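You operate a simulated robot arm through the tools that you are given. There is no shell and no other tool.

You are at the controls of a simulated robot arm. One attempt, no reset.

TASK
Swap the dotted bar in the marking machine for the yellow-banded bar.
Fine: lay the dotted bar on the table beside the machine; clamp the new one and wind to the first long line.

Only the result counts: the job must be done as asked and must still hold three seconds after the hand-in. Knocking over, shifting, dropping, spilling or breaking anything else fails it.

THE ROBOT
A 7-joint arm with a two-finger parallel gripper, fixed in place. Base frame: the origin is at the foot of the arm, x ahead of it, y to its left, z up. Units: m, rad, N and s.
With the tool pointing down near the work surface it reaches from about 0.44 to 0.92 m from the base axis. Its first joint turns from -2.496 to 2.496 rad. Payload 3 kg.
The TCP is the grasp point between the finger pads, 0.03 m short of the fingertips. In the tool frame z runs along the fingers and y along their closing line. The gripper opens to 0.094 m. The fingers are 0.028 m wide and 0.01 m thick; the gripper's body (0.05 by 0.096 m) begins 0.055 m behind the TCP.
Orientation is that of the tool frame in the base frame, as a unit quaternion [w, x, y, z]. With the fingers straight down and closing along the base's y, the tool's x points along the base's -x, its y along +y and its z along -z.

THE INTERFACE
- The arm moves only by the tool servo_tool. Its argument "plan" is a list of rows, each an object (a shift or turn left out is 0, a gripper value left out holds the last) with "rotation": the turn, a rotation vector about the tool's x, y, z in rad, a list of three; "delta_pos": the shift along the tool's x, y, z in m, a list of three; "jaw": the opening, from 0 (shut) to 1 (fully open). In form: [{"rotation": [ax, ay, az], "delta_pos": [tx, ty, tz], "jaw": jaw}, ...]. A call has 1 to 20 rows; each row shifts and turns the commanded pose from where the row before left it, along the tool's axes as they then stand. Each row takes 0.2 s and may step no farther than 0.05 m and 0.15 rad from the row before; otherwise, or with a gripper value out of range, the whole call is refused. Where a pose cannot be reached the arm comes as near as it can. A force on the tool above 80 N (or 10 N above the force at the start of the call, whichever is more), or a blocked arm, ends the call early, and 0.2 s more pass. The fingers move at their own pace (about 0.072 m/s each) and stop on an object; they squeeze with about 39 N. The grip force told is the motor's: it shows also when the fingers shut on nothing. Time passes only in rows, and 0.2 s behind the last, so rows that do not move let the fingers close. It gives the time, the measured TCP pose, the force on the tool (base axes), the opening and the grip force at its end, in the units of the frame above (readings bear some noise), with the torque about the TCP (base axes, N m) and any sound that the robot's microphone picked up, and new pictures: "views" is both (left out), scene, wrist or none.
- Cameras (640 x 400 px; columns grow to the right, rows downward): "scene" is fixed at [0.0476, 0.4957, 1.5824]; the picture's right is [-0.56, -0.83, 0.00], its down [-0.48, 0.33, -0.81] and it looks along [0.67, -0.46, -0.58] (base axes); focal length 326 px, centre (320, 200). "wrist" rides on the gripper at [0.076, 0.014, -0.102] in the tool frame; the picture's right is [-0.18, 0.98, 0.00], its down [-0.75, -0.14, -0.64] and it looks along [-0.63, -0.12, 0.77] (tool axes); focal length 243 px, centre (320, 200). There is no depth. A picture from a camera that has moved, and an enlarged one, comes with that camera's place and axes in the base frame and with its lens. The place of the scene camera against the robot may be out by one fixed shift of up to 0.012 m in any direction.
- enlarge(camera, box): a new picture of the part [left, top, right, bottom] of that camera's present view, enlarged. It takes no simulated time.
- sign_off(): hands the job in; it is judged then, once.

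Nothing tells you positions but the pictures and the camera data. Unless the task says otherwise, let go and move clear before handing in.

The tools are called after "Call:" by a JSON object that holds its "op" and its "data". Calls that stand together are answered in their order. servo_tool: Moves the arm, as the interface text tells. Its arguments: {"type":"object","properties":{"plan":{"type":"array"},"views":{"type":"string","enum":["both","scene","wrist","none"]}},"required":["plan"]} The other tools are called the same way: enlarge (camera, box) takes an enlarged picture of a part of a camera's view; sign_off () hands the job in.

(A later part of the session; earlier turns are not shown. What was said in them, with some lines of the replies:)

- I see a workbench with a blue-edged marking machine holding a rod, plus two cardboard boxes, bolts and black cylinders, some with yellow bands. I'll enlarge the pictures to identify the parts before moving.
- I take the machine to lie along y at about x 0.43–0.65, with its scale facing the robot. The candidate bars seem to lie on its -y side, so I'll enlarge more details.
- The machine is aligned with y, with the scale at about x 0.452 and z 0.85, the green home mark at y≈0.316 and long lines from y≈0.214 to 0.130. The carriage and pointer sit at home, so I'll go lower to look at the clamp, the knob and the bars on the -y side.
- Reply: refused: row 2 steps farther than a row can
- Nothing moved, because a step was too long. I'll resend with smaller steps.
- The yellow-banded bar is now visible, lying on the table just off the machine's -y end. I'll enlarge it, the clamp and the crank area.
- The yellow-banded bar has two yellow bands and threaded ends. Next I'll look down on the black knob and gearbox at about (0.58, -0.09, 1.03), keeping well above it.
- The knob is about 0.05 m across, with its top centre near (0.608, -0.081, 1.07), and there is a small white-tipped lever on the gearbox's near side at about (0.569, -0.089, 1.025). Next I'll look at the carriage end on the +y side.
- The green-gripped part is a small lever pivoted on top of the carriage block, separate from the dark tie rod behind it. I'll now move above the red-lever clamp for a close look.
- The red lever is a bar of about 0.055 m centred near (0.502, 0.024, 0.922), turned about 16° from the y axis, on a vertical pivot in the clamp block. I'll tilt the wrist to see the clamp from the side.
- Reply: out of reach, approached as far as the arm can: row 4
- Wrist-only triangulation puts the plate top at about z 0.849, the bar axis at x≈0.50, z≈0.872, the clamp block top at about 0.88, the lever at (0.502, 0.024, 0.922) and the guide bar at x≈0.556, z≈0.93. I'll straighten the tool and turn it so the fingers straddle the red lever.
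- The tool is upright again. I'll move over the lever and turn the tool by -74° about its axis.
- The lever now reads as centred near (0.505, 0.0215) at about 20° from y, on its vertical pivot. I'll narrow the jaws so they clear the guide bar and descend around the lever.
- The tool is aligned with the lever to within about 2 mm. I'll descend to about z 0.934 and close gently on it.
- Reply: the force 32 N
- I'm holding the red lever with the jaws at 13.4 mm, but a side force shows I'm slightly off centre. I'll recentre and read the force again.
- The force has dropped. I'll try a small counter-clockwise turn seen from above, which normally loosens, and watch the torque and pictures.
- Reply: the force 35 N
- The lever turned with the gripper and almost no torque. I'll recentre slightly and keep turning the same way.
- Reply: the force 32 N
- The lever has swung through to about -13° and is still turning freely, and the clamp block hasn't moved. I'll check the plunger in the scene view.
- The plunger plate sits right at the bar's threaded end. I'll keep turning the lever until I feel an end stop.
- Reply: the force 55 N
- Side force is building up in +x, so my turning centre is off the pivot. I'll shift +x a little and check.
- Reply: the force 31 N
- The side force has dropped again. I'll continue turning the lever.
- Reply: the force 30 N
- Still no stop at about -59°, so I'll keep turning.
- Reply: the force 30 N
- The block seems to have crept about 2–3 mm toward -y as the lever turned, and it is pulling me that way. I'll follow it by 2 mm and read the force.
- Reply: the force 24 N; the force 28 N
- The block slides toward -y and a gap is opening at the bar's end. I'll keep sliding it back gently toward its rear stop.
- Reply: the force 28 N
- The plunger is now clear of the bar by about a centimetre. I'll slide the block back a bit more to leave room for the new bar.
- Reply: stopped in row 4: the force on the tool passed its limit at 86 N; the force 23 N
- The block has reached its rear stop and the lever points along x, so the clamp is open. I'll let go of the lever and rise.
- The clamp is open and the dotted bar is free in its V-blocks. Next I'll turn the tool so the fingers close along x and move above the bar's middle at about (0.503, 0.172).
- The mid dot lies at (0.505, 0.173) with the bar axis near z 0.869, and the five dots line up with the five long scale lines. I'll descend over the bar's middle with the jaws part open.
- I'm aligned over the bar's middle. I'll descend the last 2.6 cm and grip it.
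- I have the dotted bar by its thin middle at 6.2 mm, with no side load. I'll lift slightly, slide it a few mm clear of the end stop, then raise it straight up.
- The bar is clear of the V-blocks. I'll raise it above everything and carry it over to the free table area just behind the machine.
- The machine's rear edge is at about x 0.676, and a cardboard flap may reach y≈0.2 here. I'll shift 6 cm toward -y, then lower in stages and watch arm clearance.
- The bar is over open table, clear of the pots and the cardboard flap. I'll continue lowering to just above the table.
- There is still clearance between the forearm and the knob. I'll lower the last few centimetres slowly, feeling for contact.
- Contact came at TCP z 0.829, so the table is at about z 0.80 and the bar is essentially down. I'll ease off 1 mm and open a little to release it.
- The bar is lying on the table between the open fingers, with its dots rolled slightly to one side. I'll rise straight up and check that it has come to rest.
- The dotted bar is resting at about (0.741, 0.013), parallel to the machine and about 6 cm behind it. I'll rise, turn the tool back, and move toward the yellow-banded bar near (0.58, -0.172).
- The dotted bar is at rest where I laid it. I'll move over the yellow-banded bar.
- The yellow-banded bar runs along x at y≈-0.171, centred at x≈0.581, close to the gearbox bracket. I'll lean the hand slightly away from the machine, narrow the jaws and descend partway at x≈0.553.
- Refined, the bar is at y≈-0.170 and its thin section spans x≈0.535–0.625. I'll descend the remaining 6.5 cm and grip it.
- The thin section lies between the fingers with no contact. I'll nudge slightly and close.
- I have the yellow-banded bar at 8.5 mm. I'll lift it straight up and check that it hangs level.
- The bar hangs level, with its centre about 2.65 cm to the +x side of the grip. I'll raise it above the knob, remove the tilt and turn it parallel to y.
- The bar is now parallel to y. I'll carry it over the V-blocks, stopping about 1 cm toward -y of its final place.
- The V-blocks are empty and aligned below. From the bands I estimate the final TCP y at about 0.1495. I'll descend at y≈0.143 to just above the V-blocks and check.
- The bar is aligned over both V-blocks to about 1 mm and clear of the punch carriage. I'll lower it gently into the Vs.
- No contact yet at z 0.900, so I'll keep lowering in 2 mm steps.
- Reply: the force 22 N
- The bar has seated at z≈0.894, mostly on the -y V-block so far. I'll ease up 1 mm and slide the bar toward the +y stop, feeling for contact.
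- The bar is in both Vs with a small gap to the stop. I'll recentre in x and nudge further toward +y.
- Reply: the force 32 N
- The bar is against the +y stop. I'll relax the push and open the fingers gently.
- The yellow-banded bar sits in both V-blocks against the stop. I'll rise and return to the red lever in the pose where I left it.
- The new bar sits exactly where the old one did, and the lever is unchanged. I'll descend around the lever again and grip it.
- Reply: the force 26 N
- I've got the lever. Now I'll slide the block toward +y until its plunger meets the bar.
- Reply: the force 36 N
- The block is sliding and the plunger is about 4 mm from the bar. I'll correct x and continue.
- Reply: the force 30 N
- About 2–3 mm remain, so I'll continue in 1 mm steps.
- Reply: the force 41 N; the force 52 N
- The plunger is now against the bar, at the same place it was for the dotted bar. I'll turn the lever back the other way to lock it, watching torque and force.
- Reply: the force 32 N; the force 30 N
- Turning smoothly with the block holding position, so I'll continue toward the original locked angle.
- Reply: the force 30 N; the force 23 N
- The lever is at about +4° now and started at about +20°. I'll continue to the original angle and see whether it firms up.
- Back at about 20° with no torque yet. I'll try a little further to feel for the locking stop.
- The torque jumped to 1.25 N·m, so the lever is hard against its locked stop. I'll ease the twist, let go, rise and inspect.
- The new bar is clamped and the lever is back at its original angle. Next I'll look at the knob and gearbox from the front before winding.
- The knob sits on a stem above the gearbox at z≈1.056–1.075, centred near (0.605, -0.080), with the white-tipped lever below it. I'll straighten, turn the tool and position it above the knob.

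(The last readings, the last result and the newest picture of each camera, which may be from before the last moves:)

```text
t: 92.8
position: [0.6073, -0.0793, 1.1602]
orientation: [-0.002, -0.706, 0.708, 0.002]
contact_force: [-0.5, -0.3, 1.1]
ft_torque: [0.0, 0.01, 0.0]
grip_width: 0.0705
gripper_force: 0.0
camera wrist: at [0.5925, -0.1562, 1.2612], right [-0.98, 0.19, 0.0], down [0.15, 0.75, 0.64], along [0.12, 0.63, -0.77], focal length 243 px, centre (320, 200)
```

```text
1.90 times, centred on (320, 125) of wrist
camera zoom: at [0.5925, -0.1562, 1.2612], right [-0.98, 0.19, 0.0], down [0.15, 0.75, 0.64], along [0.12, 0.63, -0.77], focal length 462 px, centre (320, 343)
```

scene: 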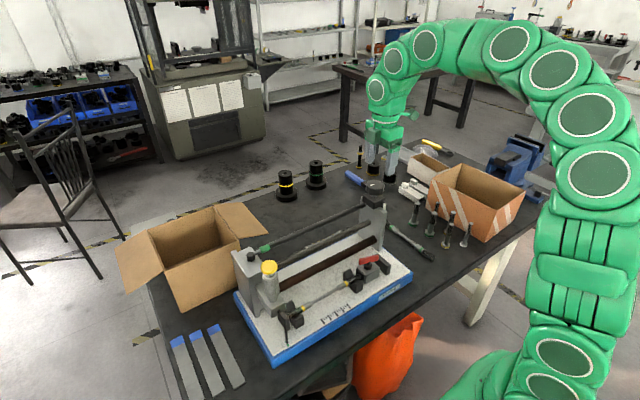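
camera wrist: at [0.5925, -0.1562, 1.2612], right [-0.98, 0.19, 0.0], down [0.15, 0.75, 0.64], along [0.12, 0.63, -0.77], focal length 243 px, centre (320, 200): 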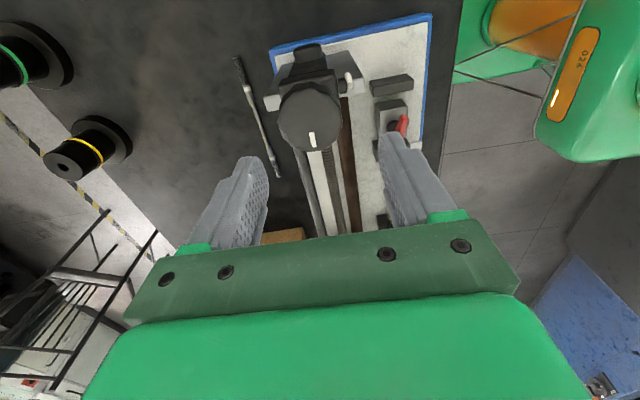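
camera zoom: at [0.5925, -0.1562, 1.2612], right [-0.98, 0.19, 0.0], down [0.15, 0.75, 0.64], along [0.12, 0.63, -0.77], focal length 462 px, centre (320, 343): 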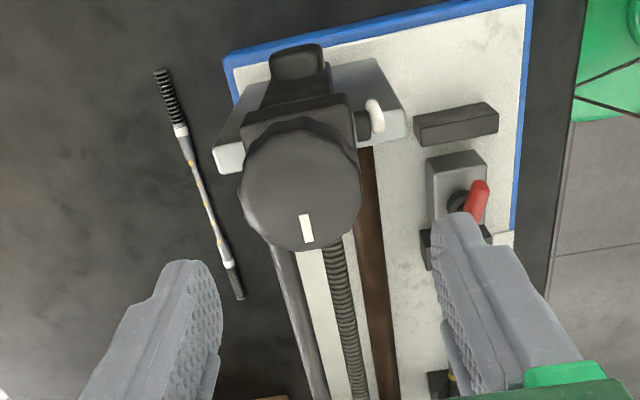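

The knob centre refines to about (0.615, -0.081), with its top at z≈1.067 and its white tick pointing +y. I'll centre over it and descend so the tips stay just above the gearbox box.

Call:
{"op": "servo_tool", "data": {"plan": [{"delta_pos": [0.0015, -0.0075, 0.03]}, {"delta_pos": [0, 0, 0.03]}, {}], "views": "both"}}

Call:
{"op": "enlarge", "data": {"camera": "wrist", "box": [180, 20, 460, 230]}}

Call:
{"op": "enlarge", "data": {"camera": "scene", "box": [330, 110, 430, 230]}}

```text
t: 93.6
position: [0.6146, -0.0812, 1.101]
orientation: [-0.001, -0.706, 0.708, 0.002]
contact_force: [0.6, -0.6, -0.2]
ft_torque: [-0.03, 0.01, 0.01]
grip_width: 0.0705
gripper_force: 0.0
camera wrist: at [0.599, -0.1576, 1.2017], right [-0.98, 0.19, 0.0], down [0.15, 0.75, 0.64], along [0.12, 0.63, -0.77], focal length 243 px, centre (320, 200)
```

scene: 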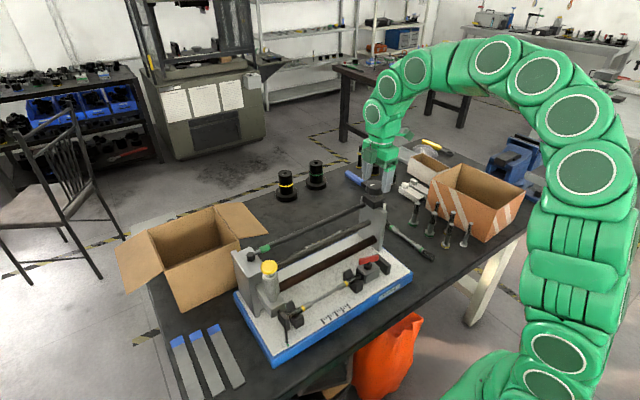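
wrist: 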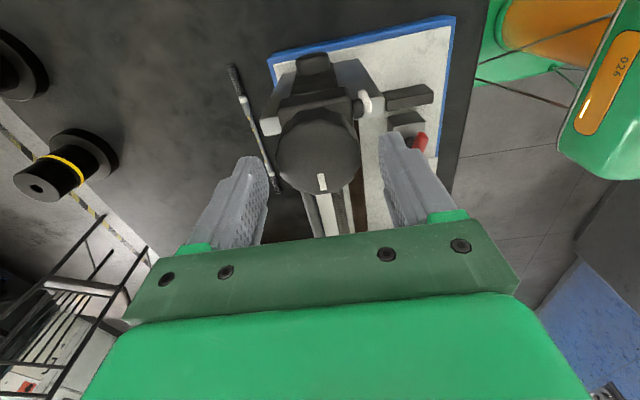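

```text
1.90 times, centred on (320, 125) of wrist
camera zoom: at [0.599, -0.1576, 1.2017], right [-0.98, 0.19, 0.0], down [0.15, 0.75, 0.64], along [0.12, 0.63, -0.77], focal length 462 px, centre (320, 343)
```

zoom: 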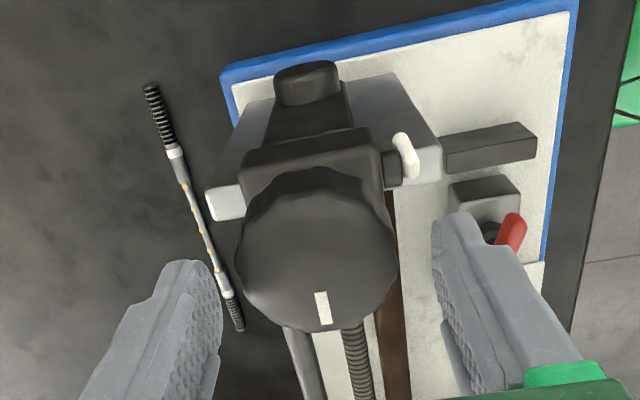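

```text
3.33 times, centred on (380, 170) of scene
camera zoom: at [0.0476, 0.4957, 1.5824], right [-0.56, -0.83, 0.0], down [-0.48, 0.33, -0.81], along [0.67, -0.46, -0.58], focal length 1086 px, centre (120, 300)
```

zoom: 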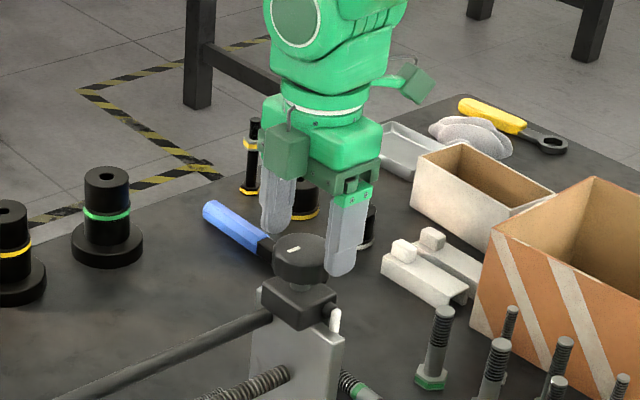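

I'm centred on the knob to within about 2 mm. I'll descend and close on it.

Call:
{"op": "servo_tool", "data": {"plan": [{"delta_pos": [0.0015, 0.0008, 0.012]}, {"delta_pos": [0, 0, 0.011]}, {}, {"jaw": 0.45}, {"jaw": 0.3}, {}, {}], "views": "wrist"}}

Call:
{"op": "enlarge", "data": {"camera": "wrist", "box": [180, 20, 460, 230]}}

Call:
{"op": "enlarge", "data": {"camera": "scene", "box": [330, 110, 430, 230]}}

```text
t: 95.2
position: [0.6149, -0.0839, 1.0761]
orientation: [0.0, -0.706, 0.708, 0.0]
contact_force: [77.8, 2.1, -17.4]
ft_torque: [-0.06, -1.48, -0.18]
grip_width: 0.0532
gripper_force: 45.3
camera wrist: at [0.5997, -0.159, 1.1783], right [-0.98, 0.19, 0.0], down [0.14, 0.75, 0.64], along [0.12, 0.63, -0.77], focal length 243 px, centre (320, 200)
```

wrist: 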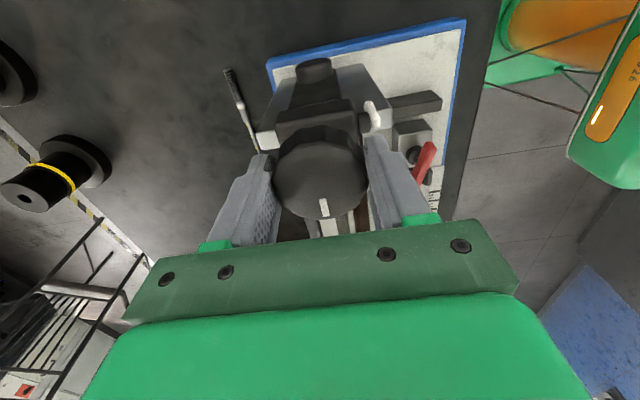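

```text
1.90 times, centred on (320, 125) of wrist
camera zoom: at [0.5997, -0.159, 1.1783], right [-0.98, 0.19, 0.0], down [0.14, 0.75, 0.64], along [0.12, 0.63, -0.77], focal length 462 px, centre (320, 343)
```

zoom: 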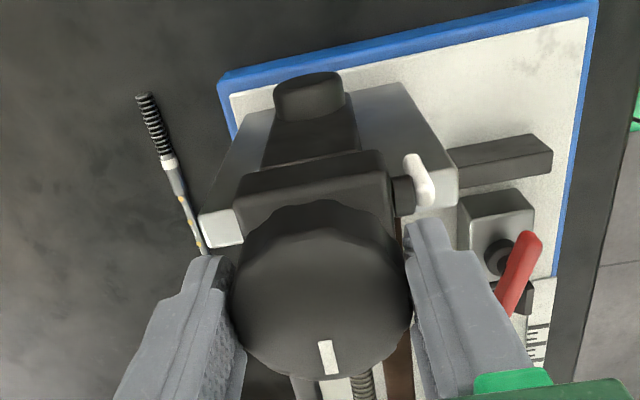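

```text
3.33 times, centred on (380, 170) of scene
camera zoom: at [0.0476, 0.4957, 1.5824], right [-0.56, -0.83, 0.0], down [-0.48, 0.33, -0.81], along [0.67, -0.46, -0.58], focal length 1086 px, centre (120, 300)
```

zoom: 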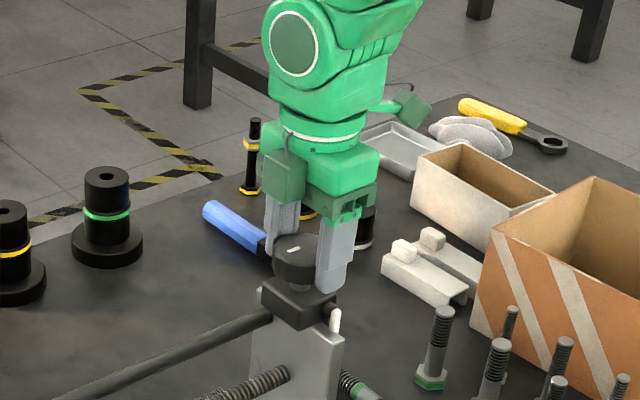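

The side force is high at 78 N, so the knob axis is further toward +x. I'll shift slightly and check.

Call:
{"op": "servo_tool", "data": {"plan": [{"delta_pos": [0, -0.001, 0]}, {}], "views": "none"}}

```text
t: 95.8
position: [0.6143, -0.0831, 1.0764]
orientation: [-0.001, -0.706, 0.708, 0.001]
contact_force: [76.8, 0.9, -9.4]
ft_torque: [-0.06, -1.72, -0.15]
grip_width: 0.0535
gripper_force: 45.0
```

Call:
{"op": "servo_tool", "data": {"plan": [{"delta_pos": [0, -0.001, 0]}, {"delta_pos": [0, -0.001, 0]}, {}], "views": "wrist"}}

Call:
{"op": "enlarge", "data": {"camera": "wrist", "box": [180, 20, 460, 230]}}

```text
t: 96.6
position: [0.6149, -0.0822, 1.0765]
orientation: [-0.003, -0.706, 0.708, 0.002]
contact_force: [34.3, -2.1, 6.4]
ft_torque: [-0.22, -0.37, -0.1]
grip_width: 0.0536
gripper_force: 45.0
camera wrist: at [0.6006, -0.1589, 1.1786], right [-0.98, 0.19, 0.01], down [0.15, 0.75, 0.64], along [0.12, 0.63, -0.77], focal length 243 px, centre (320, 200)
```

wrist: 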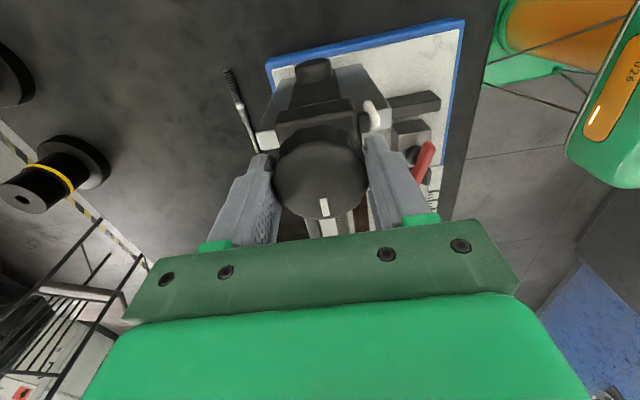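

```text
1.90 times, centred on (320, 125) of wrist
camera zoom: at [0.6006, -0.1589, 1.1786], right [-0.98, 0.19, 0.01], down [0.15, 0.75, 0.64], along [0.12, 0.63, -0.77], focal length 462 px, centre (320, 343)
```

zoom: 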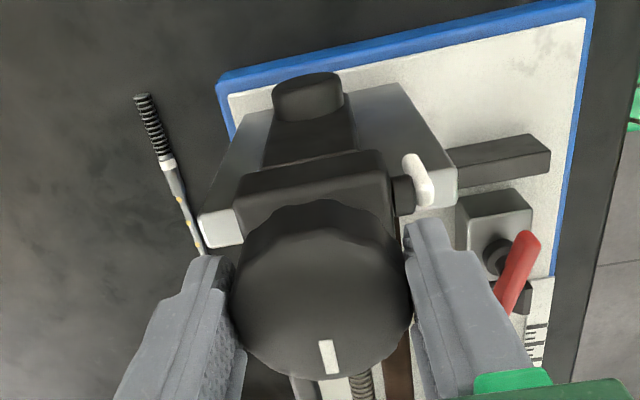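

The force fell to 34 N, so I'm nearly centred. I'll shift once more and try a small clockwise turn seen from above.

Call:
{"op": "servo_tool", "data": {"plan": [{"delta_pos": [0, -0.001, 0]}, {}, {"rotation": [0, 0, 0.06]}, {"rotation": [0, 0, 0.06]}, {}], "views": "wrist"}}

Call:
{"op": "enlarge", "data": {"camera": "scene", "box": [220, 230, 340, 350]}}

Call:
{"op": "enlarge", "data": {"camera": "wrist", "box": [180, 20, 460, 230]}}

```text
t: 97.8
position: [0.6147, -0.0828, 1.0768]
orientation: [-0.002, -0.662, 0.75, 0.003]
contact_force: [-30.0, -12.2, 10.3]
ft_torque: [0.18, 1.04, 0.03]
grip_width: 0.0533
gripper_force: 45.3
camera wrist: at [0.5916, -0.1567, 1.1786], right [-0.95, 0.3, 0.01], down [0.24, 0.73, 0.64], along [0.19, 0.61, -0.77], focal length 243 px, centre (320, 200)
```

wrist: 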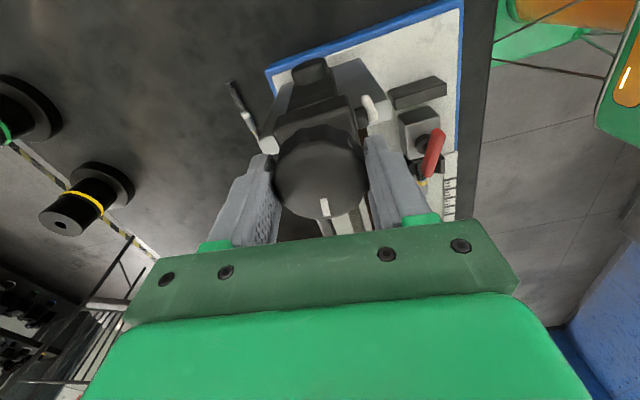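

```text
3.33 times, centred on (280, 290) of scene
camera zoom: at [0.0476, 0.4957, 1.5824], right [-0.56, -0.83, 0.0], down [-0.48, 0.33, -0.81], along [0.67, -0.46, -0.58], focal length 1086 px, centre (453, -100)
```

zoom: 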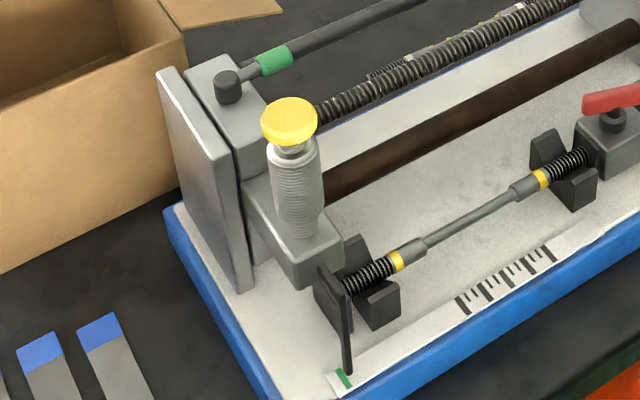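

```text
1.90 times, centred on (320, 125) of wrist
camera zoom: at [0.5916, -0.1567, 1.1786], right [-0.95, 0.3, 0.01], down [0.24, 0.73, 0.64], along [0.19, 0.61, -0.77], focal length 462 px, centre (320, 343)
```

zoom: 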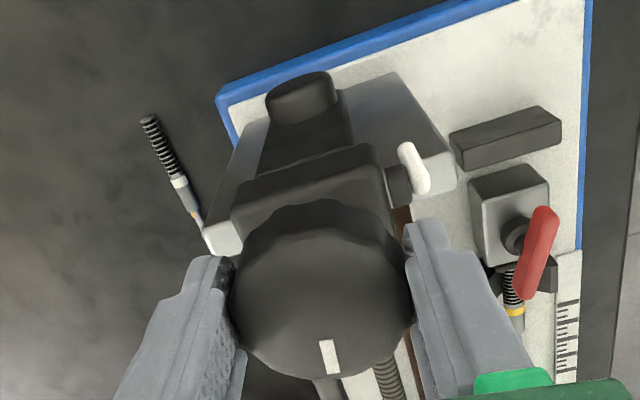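

The carriage moved: turning the knob clockwise drives the pointer away from the green mark toward -y, at roughly 3 cm per radian. I'll keep turning and track the pointer.

Call:
{"op": "servo_tool", "data": {"plan": [{"delta_pos": [0, 0.0007, 0], "rotation": [0, 0, 0.06]}, {"rotation": [0, 0, 0.08]}, {"rotation": [0, 0, 0.08]}, {"rotation": [0, 0, 0.08]}, {}], "views": "none"}}

Call:
{"op": "enlarge", "data": {"camera": "scene", "box": [220, 230, 340, 350]}}

```text
t: 99.0
position: [0.6149, -0.0827, 1.0773]
orientation: [-0.001, -0.542, 0.84, 0.003]
contact_force: [-45.4, 3.5, 14.3]
ft_torque: [-0.09, 1.28, 0.07]
grip_width: 0.0533
gripper_force: 45.1
```

```text
3.33 times, centred on (280, 290) of scene
camera zoom: at [0.0476, 0.4957, 1.5824], right [-0.56, -0.83, 0.0], down [-0.48, 0.33, -0.81], along [0.67, -0.46, -0.58], focal length 1086 px, centre (453, -100)
```

zoom: 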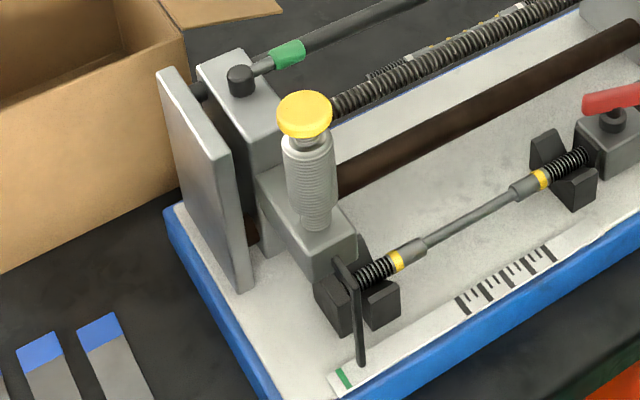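

Call:
{"op": "servo_tool", "data": {"plan": [{"delta_pos": [0.0005, 0.0011, 0]}, {"rotation": [0, 0, 0.08]}, {"rotation": [0, 0, 0.08]}, {"rotation": [0, 0, 0.08]}, {"rotation": [0, 0, 0.08]}, {"rotation": [0, 0, 0.08]}, {}], "views": "none"}}

Call:
{"op": "enlarge", "data": {"camera": "scene", "box": [220, 230, 340, 350]}}

```text
t: 100.6
position: [0.6147, -0.082, 1.0766]
orientation: [-0.002, -0.365, 0.931, 0.002]
contact_force: [-15.5, 31.1, -1.9]
ft_torque: [0.75, 0.33, 0.04]
grip_width: 0.0536
gripper_force: 44.4
```

```text
3.33 times, centred on (280, 290) of scene
camera zoom: at [0.0476, 0.4957, 1.5824], right [-0.56, -0.83, 0.0], down [-0.48, 0.33, -0.81], along [0.67, -0.46, -0.58], focal length 1086 px, centre (453, -100)
```

zoom: 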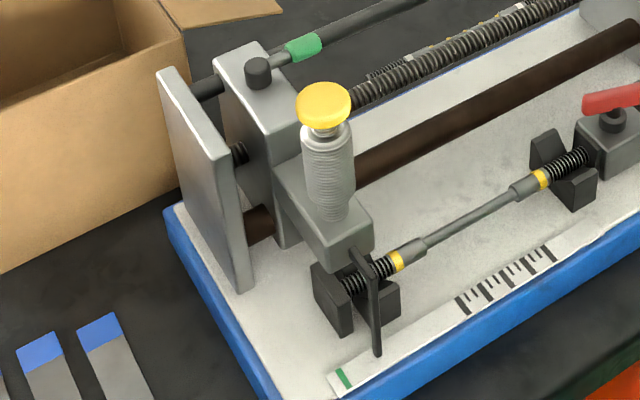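

The pointer is at y≈0.288 after 0.82 rad, about 3.25 cm per rad, so roughly 2.3 rad remain. I'll continue with a small recentring.

Call:
{"op": "servo_tool", "data": {"plan": [{"delta_pos": [-0.0007, 0.0007, 0]}, {"rotation": [0, 0, 0.08]}, {"rotation": [0, 0, 0.08]}, {"rotation": [0, 0, 0.08]}, {"rotation": [0, 0, 0.08]}, {"rotation": [0, 0, 0.08]}, {"rotation": [0, 0, 0.08]}, {}], "views": "none"}}

Call:
{"op": "enlarge", "data": {"camera": "scene", "box": [220, 230, 340, 350]}}

```text
t: 102.4
position: [0.6141, -0.0828, 1.0763]
orientation: [-0.002, -0.133, 0.991, 0.001]
contact_force: [-20.3, 23.6, -9.5]
ft_torque: [0.16, 0.96, 0.01]
grip_width: 0.0533
gripper_force: 44.9
```

```text
3.33 times, centred on (280, 290) of scene
camera zoom: at [0.0476, 0.4957, 1.5824], right [-0.56, -0.83, 0.0], down [-0.48, 0.33, -0.81], along [0.67, -0.46, -0.58], focal length 1086 px, centre (453, -100)
```

zoom: 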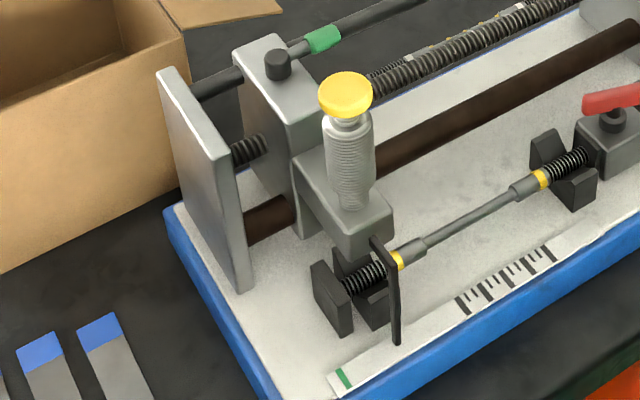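

Call:
{"op": "servo_tool", "data": {"plan": [{"delta_pos": [0.0003, 0.0007, 0]}, {"rotation": [0, 0, 0.08]}, {"rotation": [0, 0, 0.08]}, {"rotation": [0, 0, 0.08]}, {"rotation": [0, 0, 0.08]}, {"rotation": [0, 0, 0.08]}, {"rotation": [0, 0, 0.08]}, {}], "views": "none"}}

Call:
{"op": "enlarge", "data": {"camera": "scene", "box": [220, 230, 340, 350]}}

```text
t: 104.2
position: [0.6142, -0.0807, 1.076]
orientation: [-0.002, 0.105, 0.994, 0.0]
contact_force: [-16.9, 24.0, -10.1]
ft_torque: [0.34, 0.53, -0.03]
grip_width: 0.0533
gripper_force: 45.3
```

```text
3.33 times, centred on (280, 290) of scene
camera zoom: at [0.0476, 0.4957, 1.5824], right [-0.56, -0.83, 0.0], down [-0.48, 0.33, -0.81], along [0.67, -0.46, -0.58], focal length 1086 px, centre (453, -100)
```

zoom: 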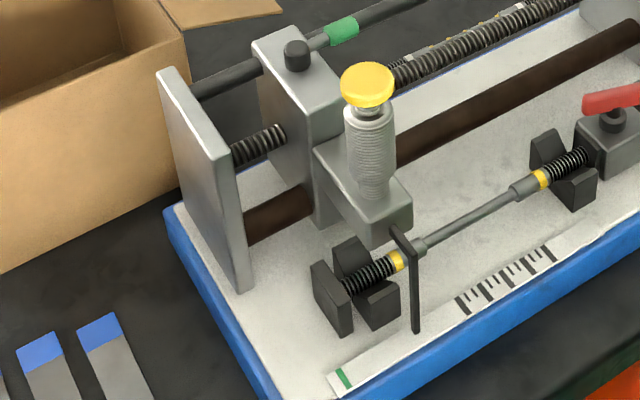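

Call:
{"op": "servo_tool", "data": {"plan": [{"delta_pos": [0.0005, 0.0006, 0]}, {"rotation": [0, 0, 0.08]}, {"rotation": [0, 0, 0.08]}, {"rotation": [0, 0, 0.08]}, {"rotation": [0, 0, 0.08]}, {"rotation": [0, 0, 0.08]}, {}], "views": "none"}}

Call:
{"op": "enlarge", "data": {"camera": "scene", "box": [260, 240, 360, 340]}}

```text
t: 105.8
position: [0.6135, -0.0794, 1.0767]
orientation: [-0.002, 0.301, 0.954, -0.001]
contact_force: [7.9, 16.4, -9.7]
ft_torque: [0.75, -0.06, 0.03]
grip_width: 0.0534
gripper_force: 44.8
```

```text
4.00 times, centred on (310, 290) of scene
camera zoom: at [0.0476, 0.4957, 1.5824], right [-0.56, -0.83, 0.0], down [-0.48, 0.33, -0.81], along [0.67, -0.46, -0.58], focal length 1303 px, centre (360, -160)
```

zoom: 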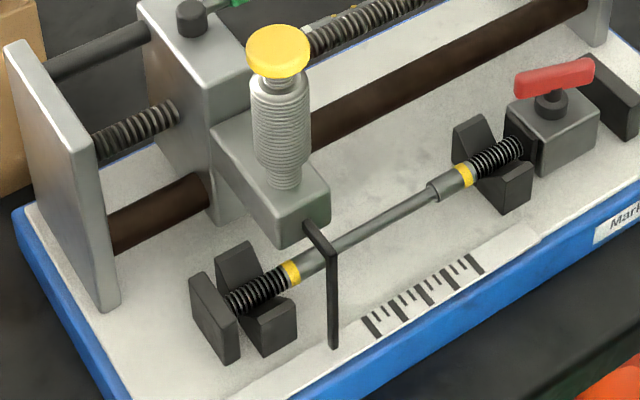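

The pointer is at about y 0.240 with the first long line at about 0.211, so I have roughly 0.86 rad to go. I'll continue in smaller batches.

Call:
{"op": "servo_tool", "data": {"plan": [{"rotation": [0, 0, 0.08]}, {"rotation": [0, 0, 0.08]}, {"rotation": [0, 0, 0.08]}, {"rotation": [0, 0, 0.08]}, {"rotation": [0, 0, 0.08]}, {}], "views": "none"}}

Call:
{"op": "enlarge", "data": {"camera": "scene", "box": [260, 240, 360, 340]}}

```text
t: 107.2
position: [0.6145, -0.0802, 1.0774]
orientation: [-0.003, 0.484, 0.875, 0.0]
contact_force: [27.0, 23.7, -11.4]
ft_torque: [0.46, -0.75, 0.04]
grip_width: 0.0533
gripper_force: 44.7
```

```text
4.00 times, centred on (310, 290) of scene
camera zoom: at [0.0476, 0.4957, 1.5824], right [-0.56, -0.83, 0.0], down [-0.48, 0.33, -0.81], along [0.67, -0.46, -0.58], focal length 1303 px, centre (360, -160)
```

zoom: 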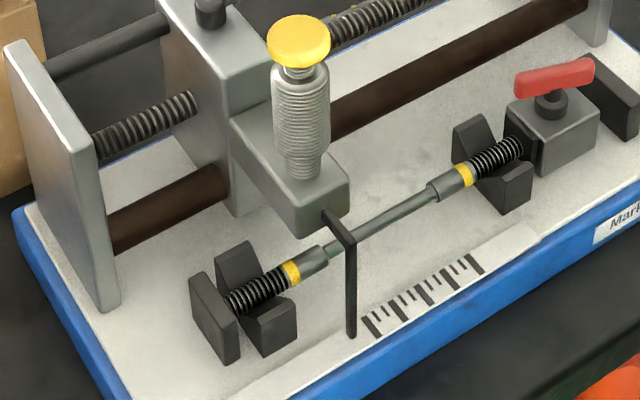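

The pointer is about 1.4 cm short of the first long line. I'll wind another 0.32 rad and look closely again.

Call:
{"op": "servo_tool", "data": {"plan": [{"delta_pos": [0.0002, 0.0008, 0]}, {"rotation": [0, 0, 0.08]}, {"rotation": [0, 0, 0.08]}, {"rotation": [0, 0, 0.08]}, {"rotation": [0, 0, 0.08]}, {}], "views": "none"}}

Call:
{"op": "enlarge", "data": {"camera": "scene", "box": [300, 270, 360, 330]}}

```text
t: 108.6
position: [0.6151, -0.0789, 1.077]
orientation: [-0.002, 0.618, 0.787, -0.001]
contact_force: [24.0, 14.1, 4.5]
ft_torque: [0.67, -0.45, 0.01]
grip_width: 0.0533
gripper_force: 45.3
```

```text
6.67 times, centred on (330, 300) of scene
camera zoom: at [0.0476, 0.4957, 1.5824], right [-0.56, -0.83, 0.0], down [-0.48, 0.33, -0.81], along [0.67, -0.46, -0.58], focal length 2172 px, centre (253, -467)
```

zoom: 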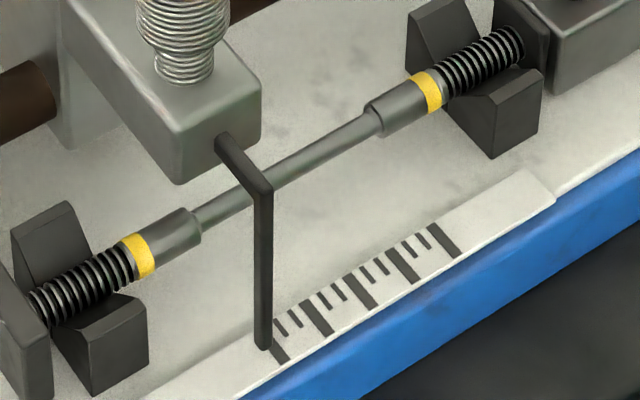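

About 5 mm remains to the first long line. I'll wind 0.12 rad more, then let go and inspect the pointer from above with the wrist camera.

Call:
{"op": "servo_tool", "data": {"plan": [{"rotation": [0, 0, 0.06]}, {"rotation": [0, 0, 0.06]}, {}], "views": "none"}}

Call:
{"op": "enlarge", "data": {"camera": "scene", "box": [300, 270, 360, 330]}}

```text
t: 109.4
position: [0.6149, -0.0796, 1.0778]
orientation: [-0.001, 0.664, 0.748, -0.002]
contact_force: [28.2, 13.2, 10.9]
ft_torque: [-0.38, -0.74, -0.04]
grip_width: 0.0532
gripper_force: 45.3
```

```text
6.67 times, centred on (330, 300) of scene
camera zoom: at [0.0476, 0.4957, 1.5824], right [-0.56, -0.83, 0.0], down [-0.48, 0.33, -0.81], along [0.67, -0.46, -0.58], focal length 2172 px, centre (253, -467)
```

zoom: 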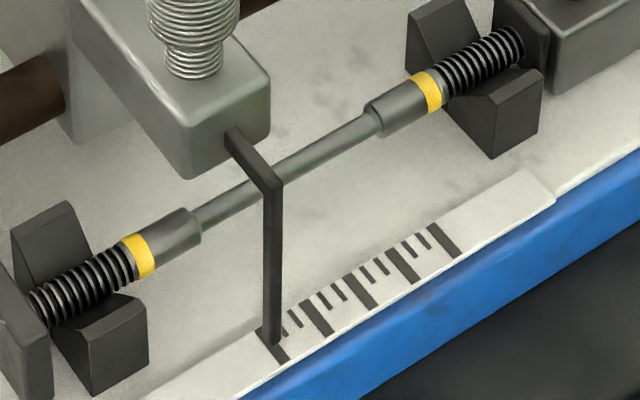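

The pointer tip now crosses the first long line in the scene view. I'll let go of the knob and look straight down in y at the pointer with the wrist camera to verify.

Call:
{"op": "servo_tool", "data": {"plan": [{"jaw": 0.65}, {"jaw": 0.8}, {}, {"delta_pos": [0, 0, -0.04]}, {"delta_pos": [0, 0, -0.04]}, {"rotation": [0, 0, -0.1452]}, {"rotation": [0, 0, -0.1452]}, {"rotation": [0, 0, -0.1452]}, {"rotation": [0, 0, -0.1452]}, {"rotation": [0, 0, -0.1452]}, {"rotation": [0, 0, -0.1452]}, {"rotation": [0, 0, -0.1452]}, {"rotation": [0, 0, -0.1452]}, {"rotation": [0, 0, -0.1452]}, {"rotation": [0, 0, -0.1452], "jaw": 1}, {}], "views": "wrist"}}

Call:
{"op": "enlarge", "data": {"camera": "scene", "box": [300, 270, 360, 330]}}

```text
t: 112.8
position: [0.6129, -0.0795, 1.1571]
orientation: [-0.002, -0.002, 1.0, 0.0]
contact_force: [-0.4, 0.3, 0.8]
ft_torque: [0.01, 0.03, 0.01]
grip_width: 0.0939
gripper_force: 0.1
camera wrist: at [0.5379, -0.0653, 1.2589], right [0.18, 0.98, 0.0], down [0.76, -0.14, 0.64], along [0.63, -0.12, -0.77], focal length 243 px, centre (320, 200)
```

wrist: 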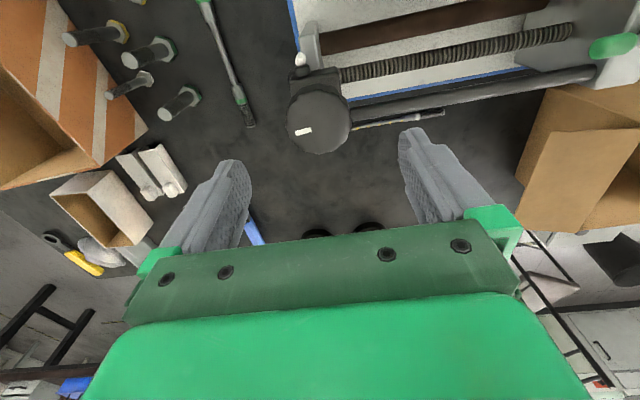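

```text
6.67 times, centred on (330, 300) of scene
camera zoom: at [0.0476, 0.4957, 1.5824], right [-0.56, -0.83, 0.0], down [-0.48, 0.33, -0.81], along [0.67, -0.46, -0.58], focal length 2172 px, centre (253, -467)
```

zoom: 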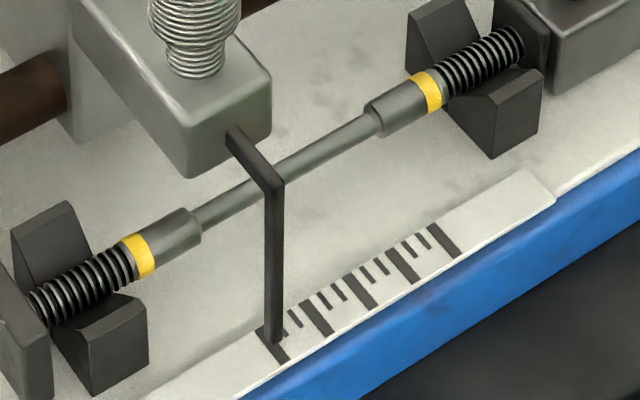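

The carriage stays put after release. I'll move over to view the pointer and scale from above.

Call:
{"op": "servo_tool", "data": {"plan": [{"delta_pos": [0.0243, 0.0346, 0]}, {"delta_pos": [0.0243, 0.0346, 0]}, {"delta_pos": [0.0243, 0.0346, 0]}, {"delta_pos": [0.0243, 0.0346, 0]}, {"delta_pos": [0.0243, 0.0346, 0]}, {"delta_pos": [0.0243, 0.0346, 0]}, {"delta_pos": [0.0243, 0.0346, 0]}, {"delta_pos": [0.0243, 0.0346, 0]}, {"delta_pos": [0, 0, 0.04]}, {"delta_pos": [0, 0, 0.04]}, {}], "views": "wrist"}}

Call:
{"op": "enlarge", "data": {"camera": "wrist", "box": [290, 80, 390, 160]}}

```text
t: 115.2
position: [0.4194, 0.1971, 1.0767]
orientation: [-0.002, 0.0, 1.0, 0.0]
contact_force: [-0.3, 0.0, 0.4]
ft_torque: [0.01, 0.0, 0.01]
grip_width: 0.0938
gripper_force: 0.0
camera wrist: at [0.3431, 0.2111, 1.1791], right [0.18, 0.98, 0.0], down [0.76, -0.14, 0.64], along [0.63, -0.12, -0.77], focal length 243 px, centre (320, 200)
```

wrist: 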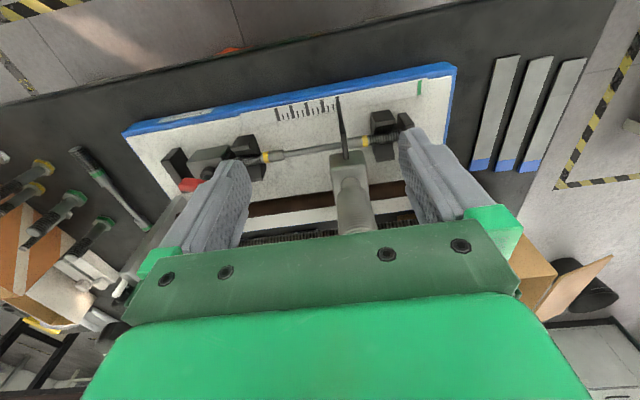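

```text
5.00 times, centred on (340, 120) of wrist
camera zoom: at [0.3431, 0.2111, 1.1791], right [0.18, 0.98, 0.0], down [0.76, -0.14, 0.64], along [0.63, -0.12, -0.77], focal length 1213 px, centre (220, 600)
```

zoom: 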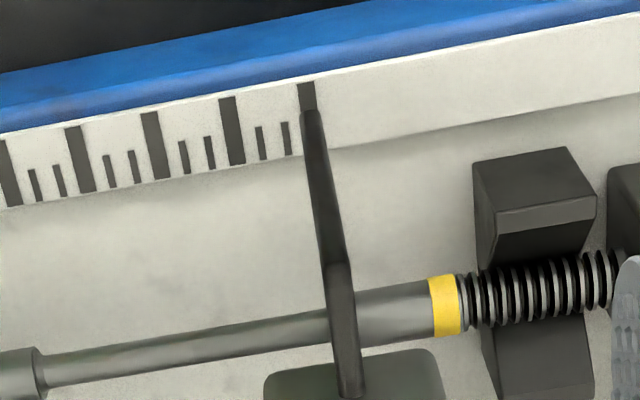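

This view shows the tip almost exactly on the first long line. I'll enlarge further to measure the offset.

Call:
{"op": "enlarge", "data": {"camera": "wrist", "box": [318, 90, 358, 122]}}

Call:
{"op": "enlarge", "data": {"camera": "wrist", "box": [400, 70, 440, 102]}}

```text
12.50 times, centred on (338, 106) of wrist
camera zoom: at [0.3431, 0.2111, 1.1791], right [0.18, 0.98, 0.0], down [0.76, -0.14, 0.64], along [0.63, -0.12, -0.77], focal length 3033 px, centre (95, 1375)
```

zoom: 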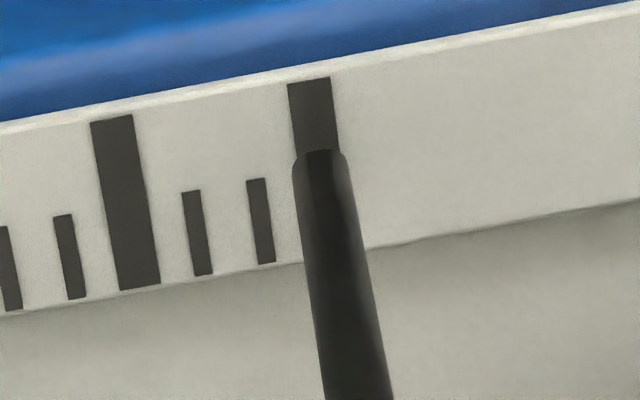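

```text
12.50 times, centred on (420, 86) of wrist
camera zoom: at [0.3431, 0.2111, 1.1791], right [0.18, 0.98, 0.0], down [0.76, -0.14, 0.64], along [0.63, -0.12, -0.77], focal length 3033 px, centre (-930, 1625)
```

zoom: 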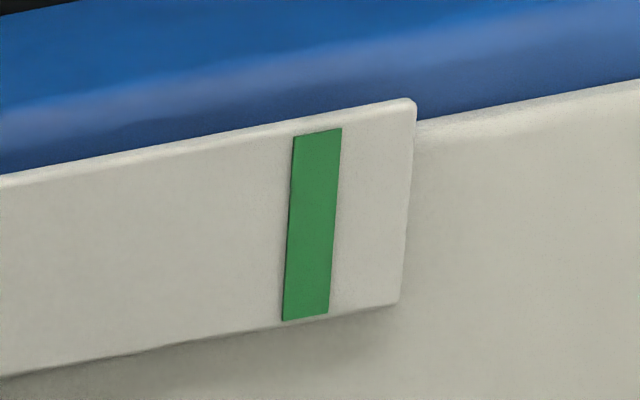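

The pointer tip is centred on the first long line, the one nearest the green home mark, to within about 0.3 mm. I'll raise the arm clear and check the whole scene before handing in.

Call:
{"op": "servo_tool", "data": {"plan": [{"delta_pos": [0, 0, -0.04]}, {"delta_pos": [0, 0, -0.04]}, {"delta_pos": [0, -0.02, -0.04]}, {"delta_pos": [0, -0.03, -0.03]}, {"delta_pos": [0, -0.04, -0.02]}, {"delta_pos": [0, -0.03, -0.03]}, {}], "views": "both"}}

Call:
{"op": "enlarge", "data": {"camera": "wrist", "box": [220, 20, 420, 150]}}

Call:
{"op": "enlarge", "data": {"camera": "scene", "box": [220, 170, 440, 350]}}

Call:
{"op": "enlarge", "data": {"camera": "scene", "box": [330, 240, 400, 300]}}

```text
t: 116.8
position: [0.4188, 0.0765, 1.2787]
orientation: [-0.002, -0.001, 1.0, 0.0]
contact_force: [-0.2, -0.1, -0.4]
ft_torque: [0.02, -0.01, 0.01]
grip_width: 0.0937
gripper_force: 0.1
camera wrist: at [0.3436, 0.0909, 1.3812], right [0.18, 0.98, 0.0], down [0.76, -0.14, 0.64], along [0.63, -0.12, -0.77], focal length 243 px, centre (320, 200)
```

scene: 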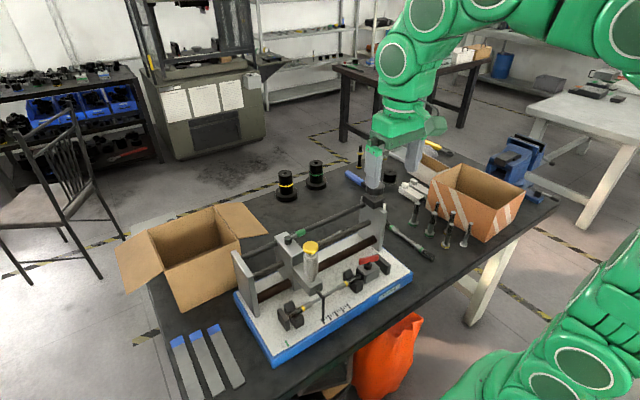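
wrist: 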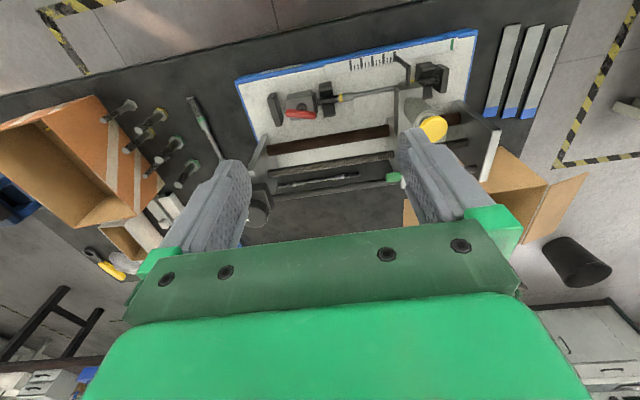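

```text
3.08 times, centred on (320, 85) of wrist
camera zoom: at [0.3436, 0.0909, 1.3812], right [0.18, 0.98, 0.0], down [0.76, -0.14, 0.64], along [0.63, -0.12, -0.77], focal length 746 px, centre (320, 554)
```

zoom: 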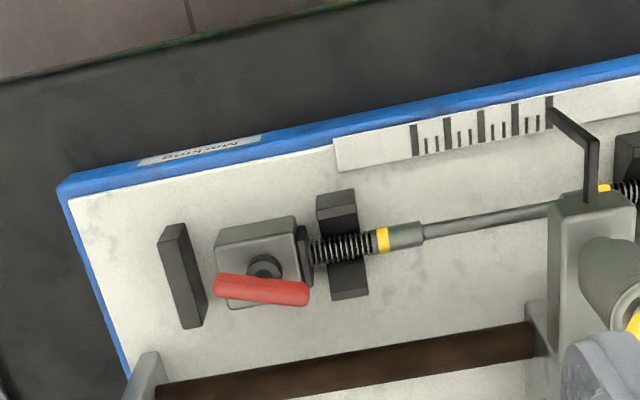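

```text
2.22 times, centred on (330, 260) of scene
camera zoom: at [0.0476, 0.4957, 1.5824], right [-0.56, -0.83, 0.0], down [-0.48, 0.33, -0.81], along [0.67, -0.46, -0.58], focal length 724 px, centre (298, 67)
```

zoom: 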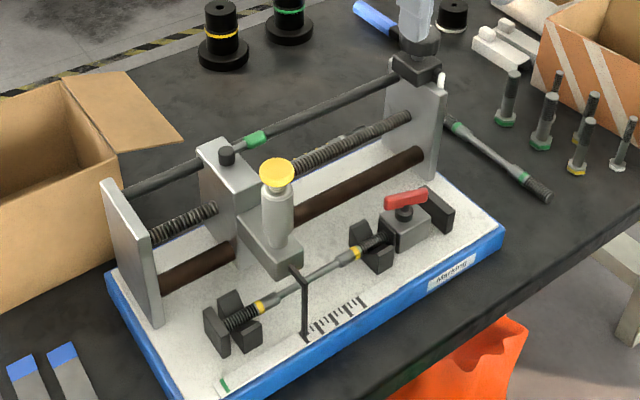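

```text
6.67 times, centred on (365, 270) of scene
camera zoom: at [0.0476, 0.4957, 1.5824], right [-0.56, -0.83, 0.0], down [-0.48, 0.33, -0.81], along [0.67, -0.46, -0.58], focal length 2172 px, centre (20, -267)
```

zoom: 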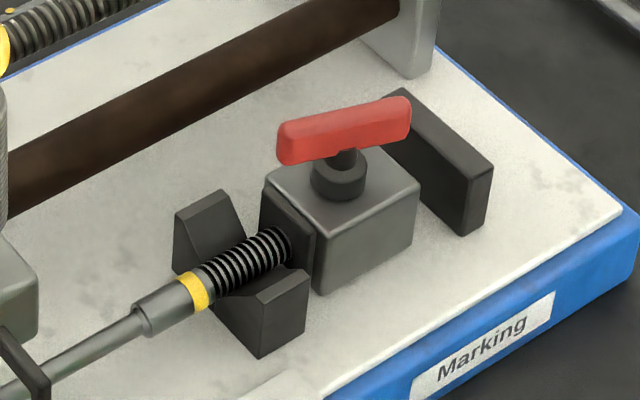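

Everything checks out, so I'm handing in:
- **New bar:** the yellow-banded bar is seated and clamped, with the red lever back at its locked angle.
- **Pointer:** it rests on the first long line.
- **Old bar:** the dotted bar lies still on the table beside the machine.
- **Arm:** it is clear with the gripper open.

Call:
{"op": "sign_off", "data": {}}

```text
The job is handed in.
```

The swap is done and handed in; I haven't had a verdict back.

- **Dotted bar:** it lies on the table about 6 cm behind the machine, parallel to it and at rest in the last pictures.
- **Yellow-banded bar:** it sits in both V-blocks against the end stop. The clamp plunger is up against it. I turned the red lever until it hit its stop, and it is back at the angle it started from.
- **Winding:** I took "first" to mean the long line nearest the green home mark. The pointer is on its centre to within about 0.3 mm, and the carriage stayed there after I let go of the knob.

I saw nothing else moved or knocked over in the final pictures, and the arm is clear with the gripper open. I left the green-handled lever and the white-tipped lever alone, since winding didn't need them.
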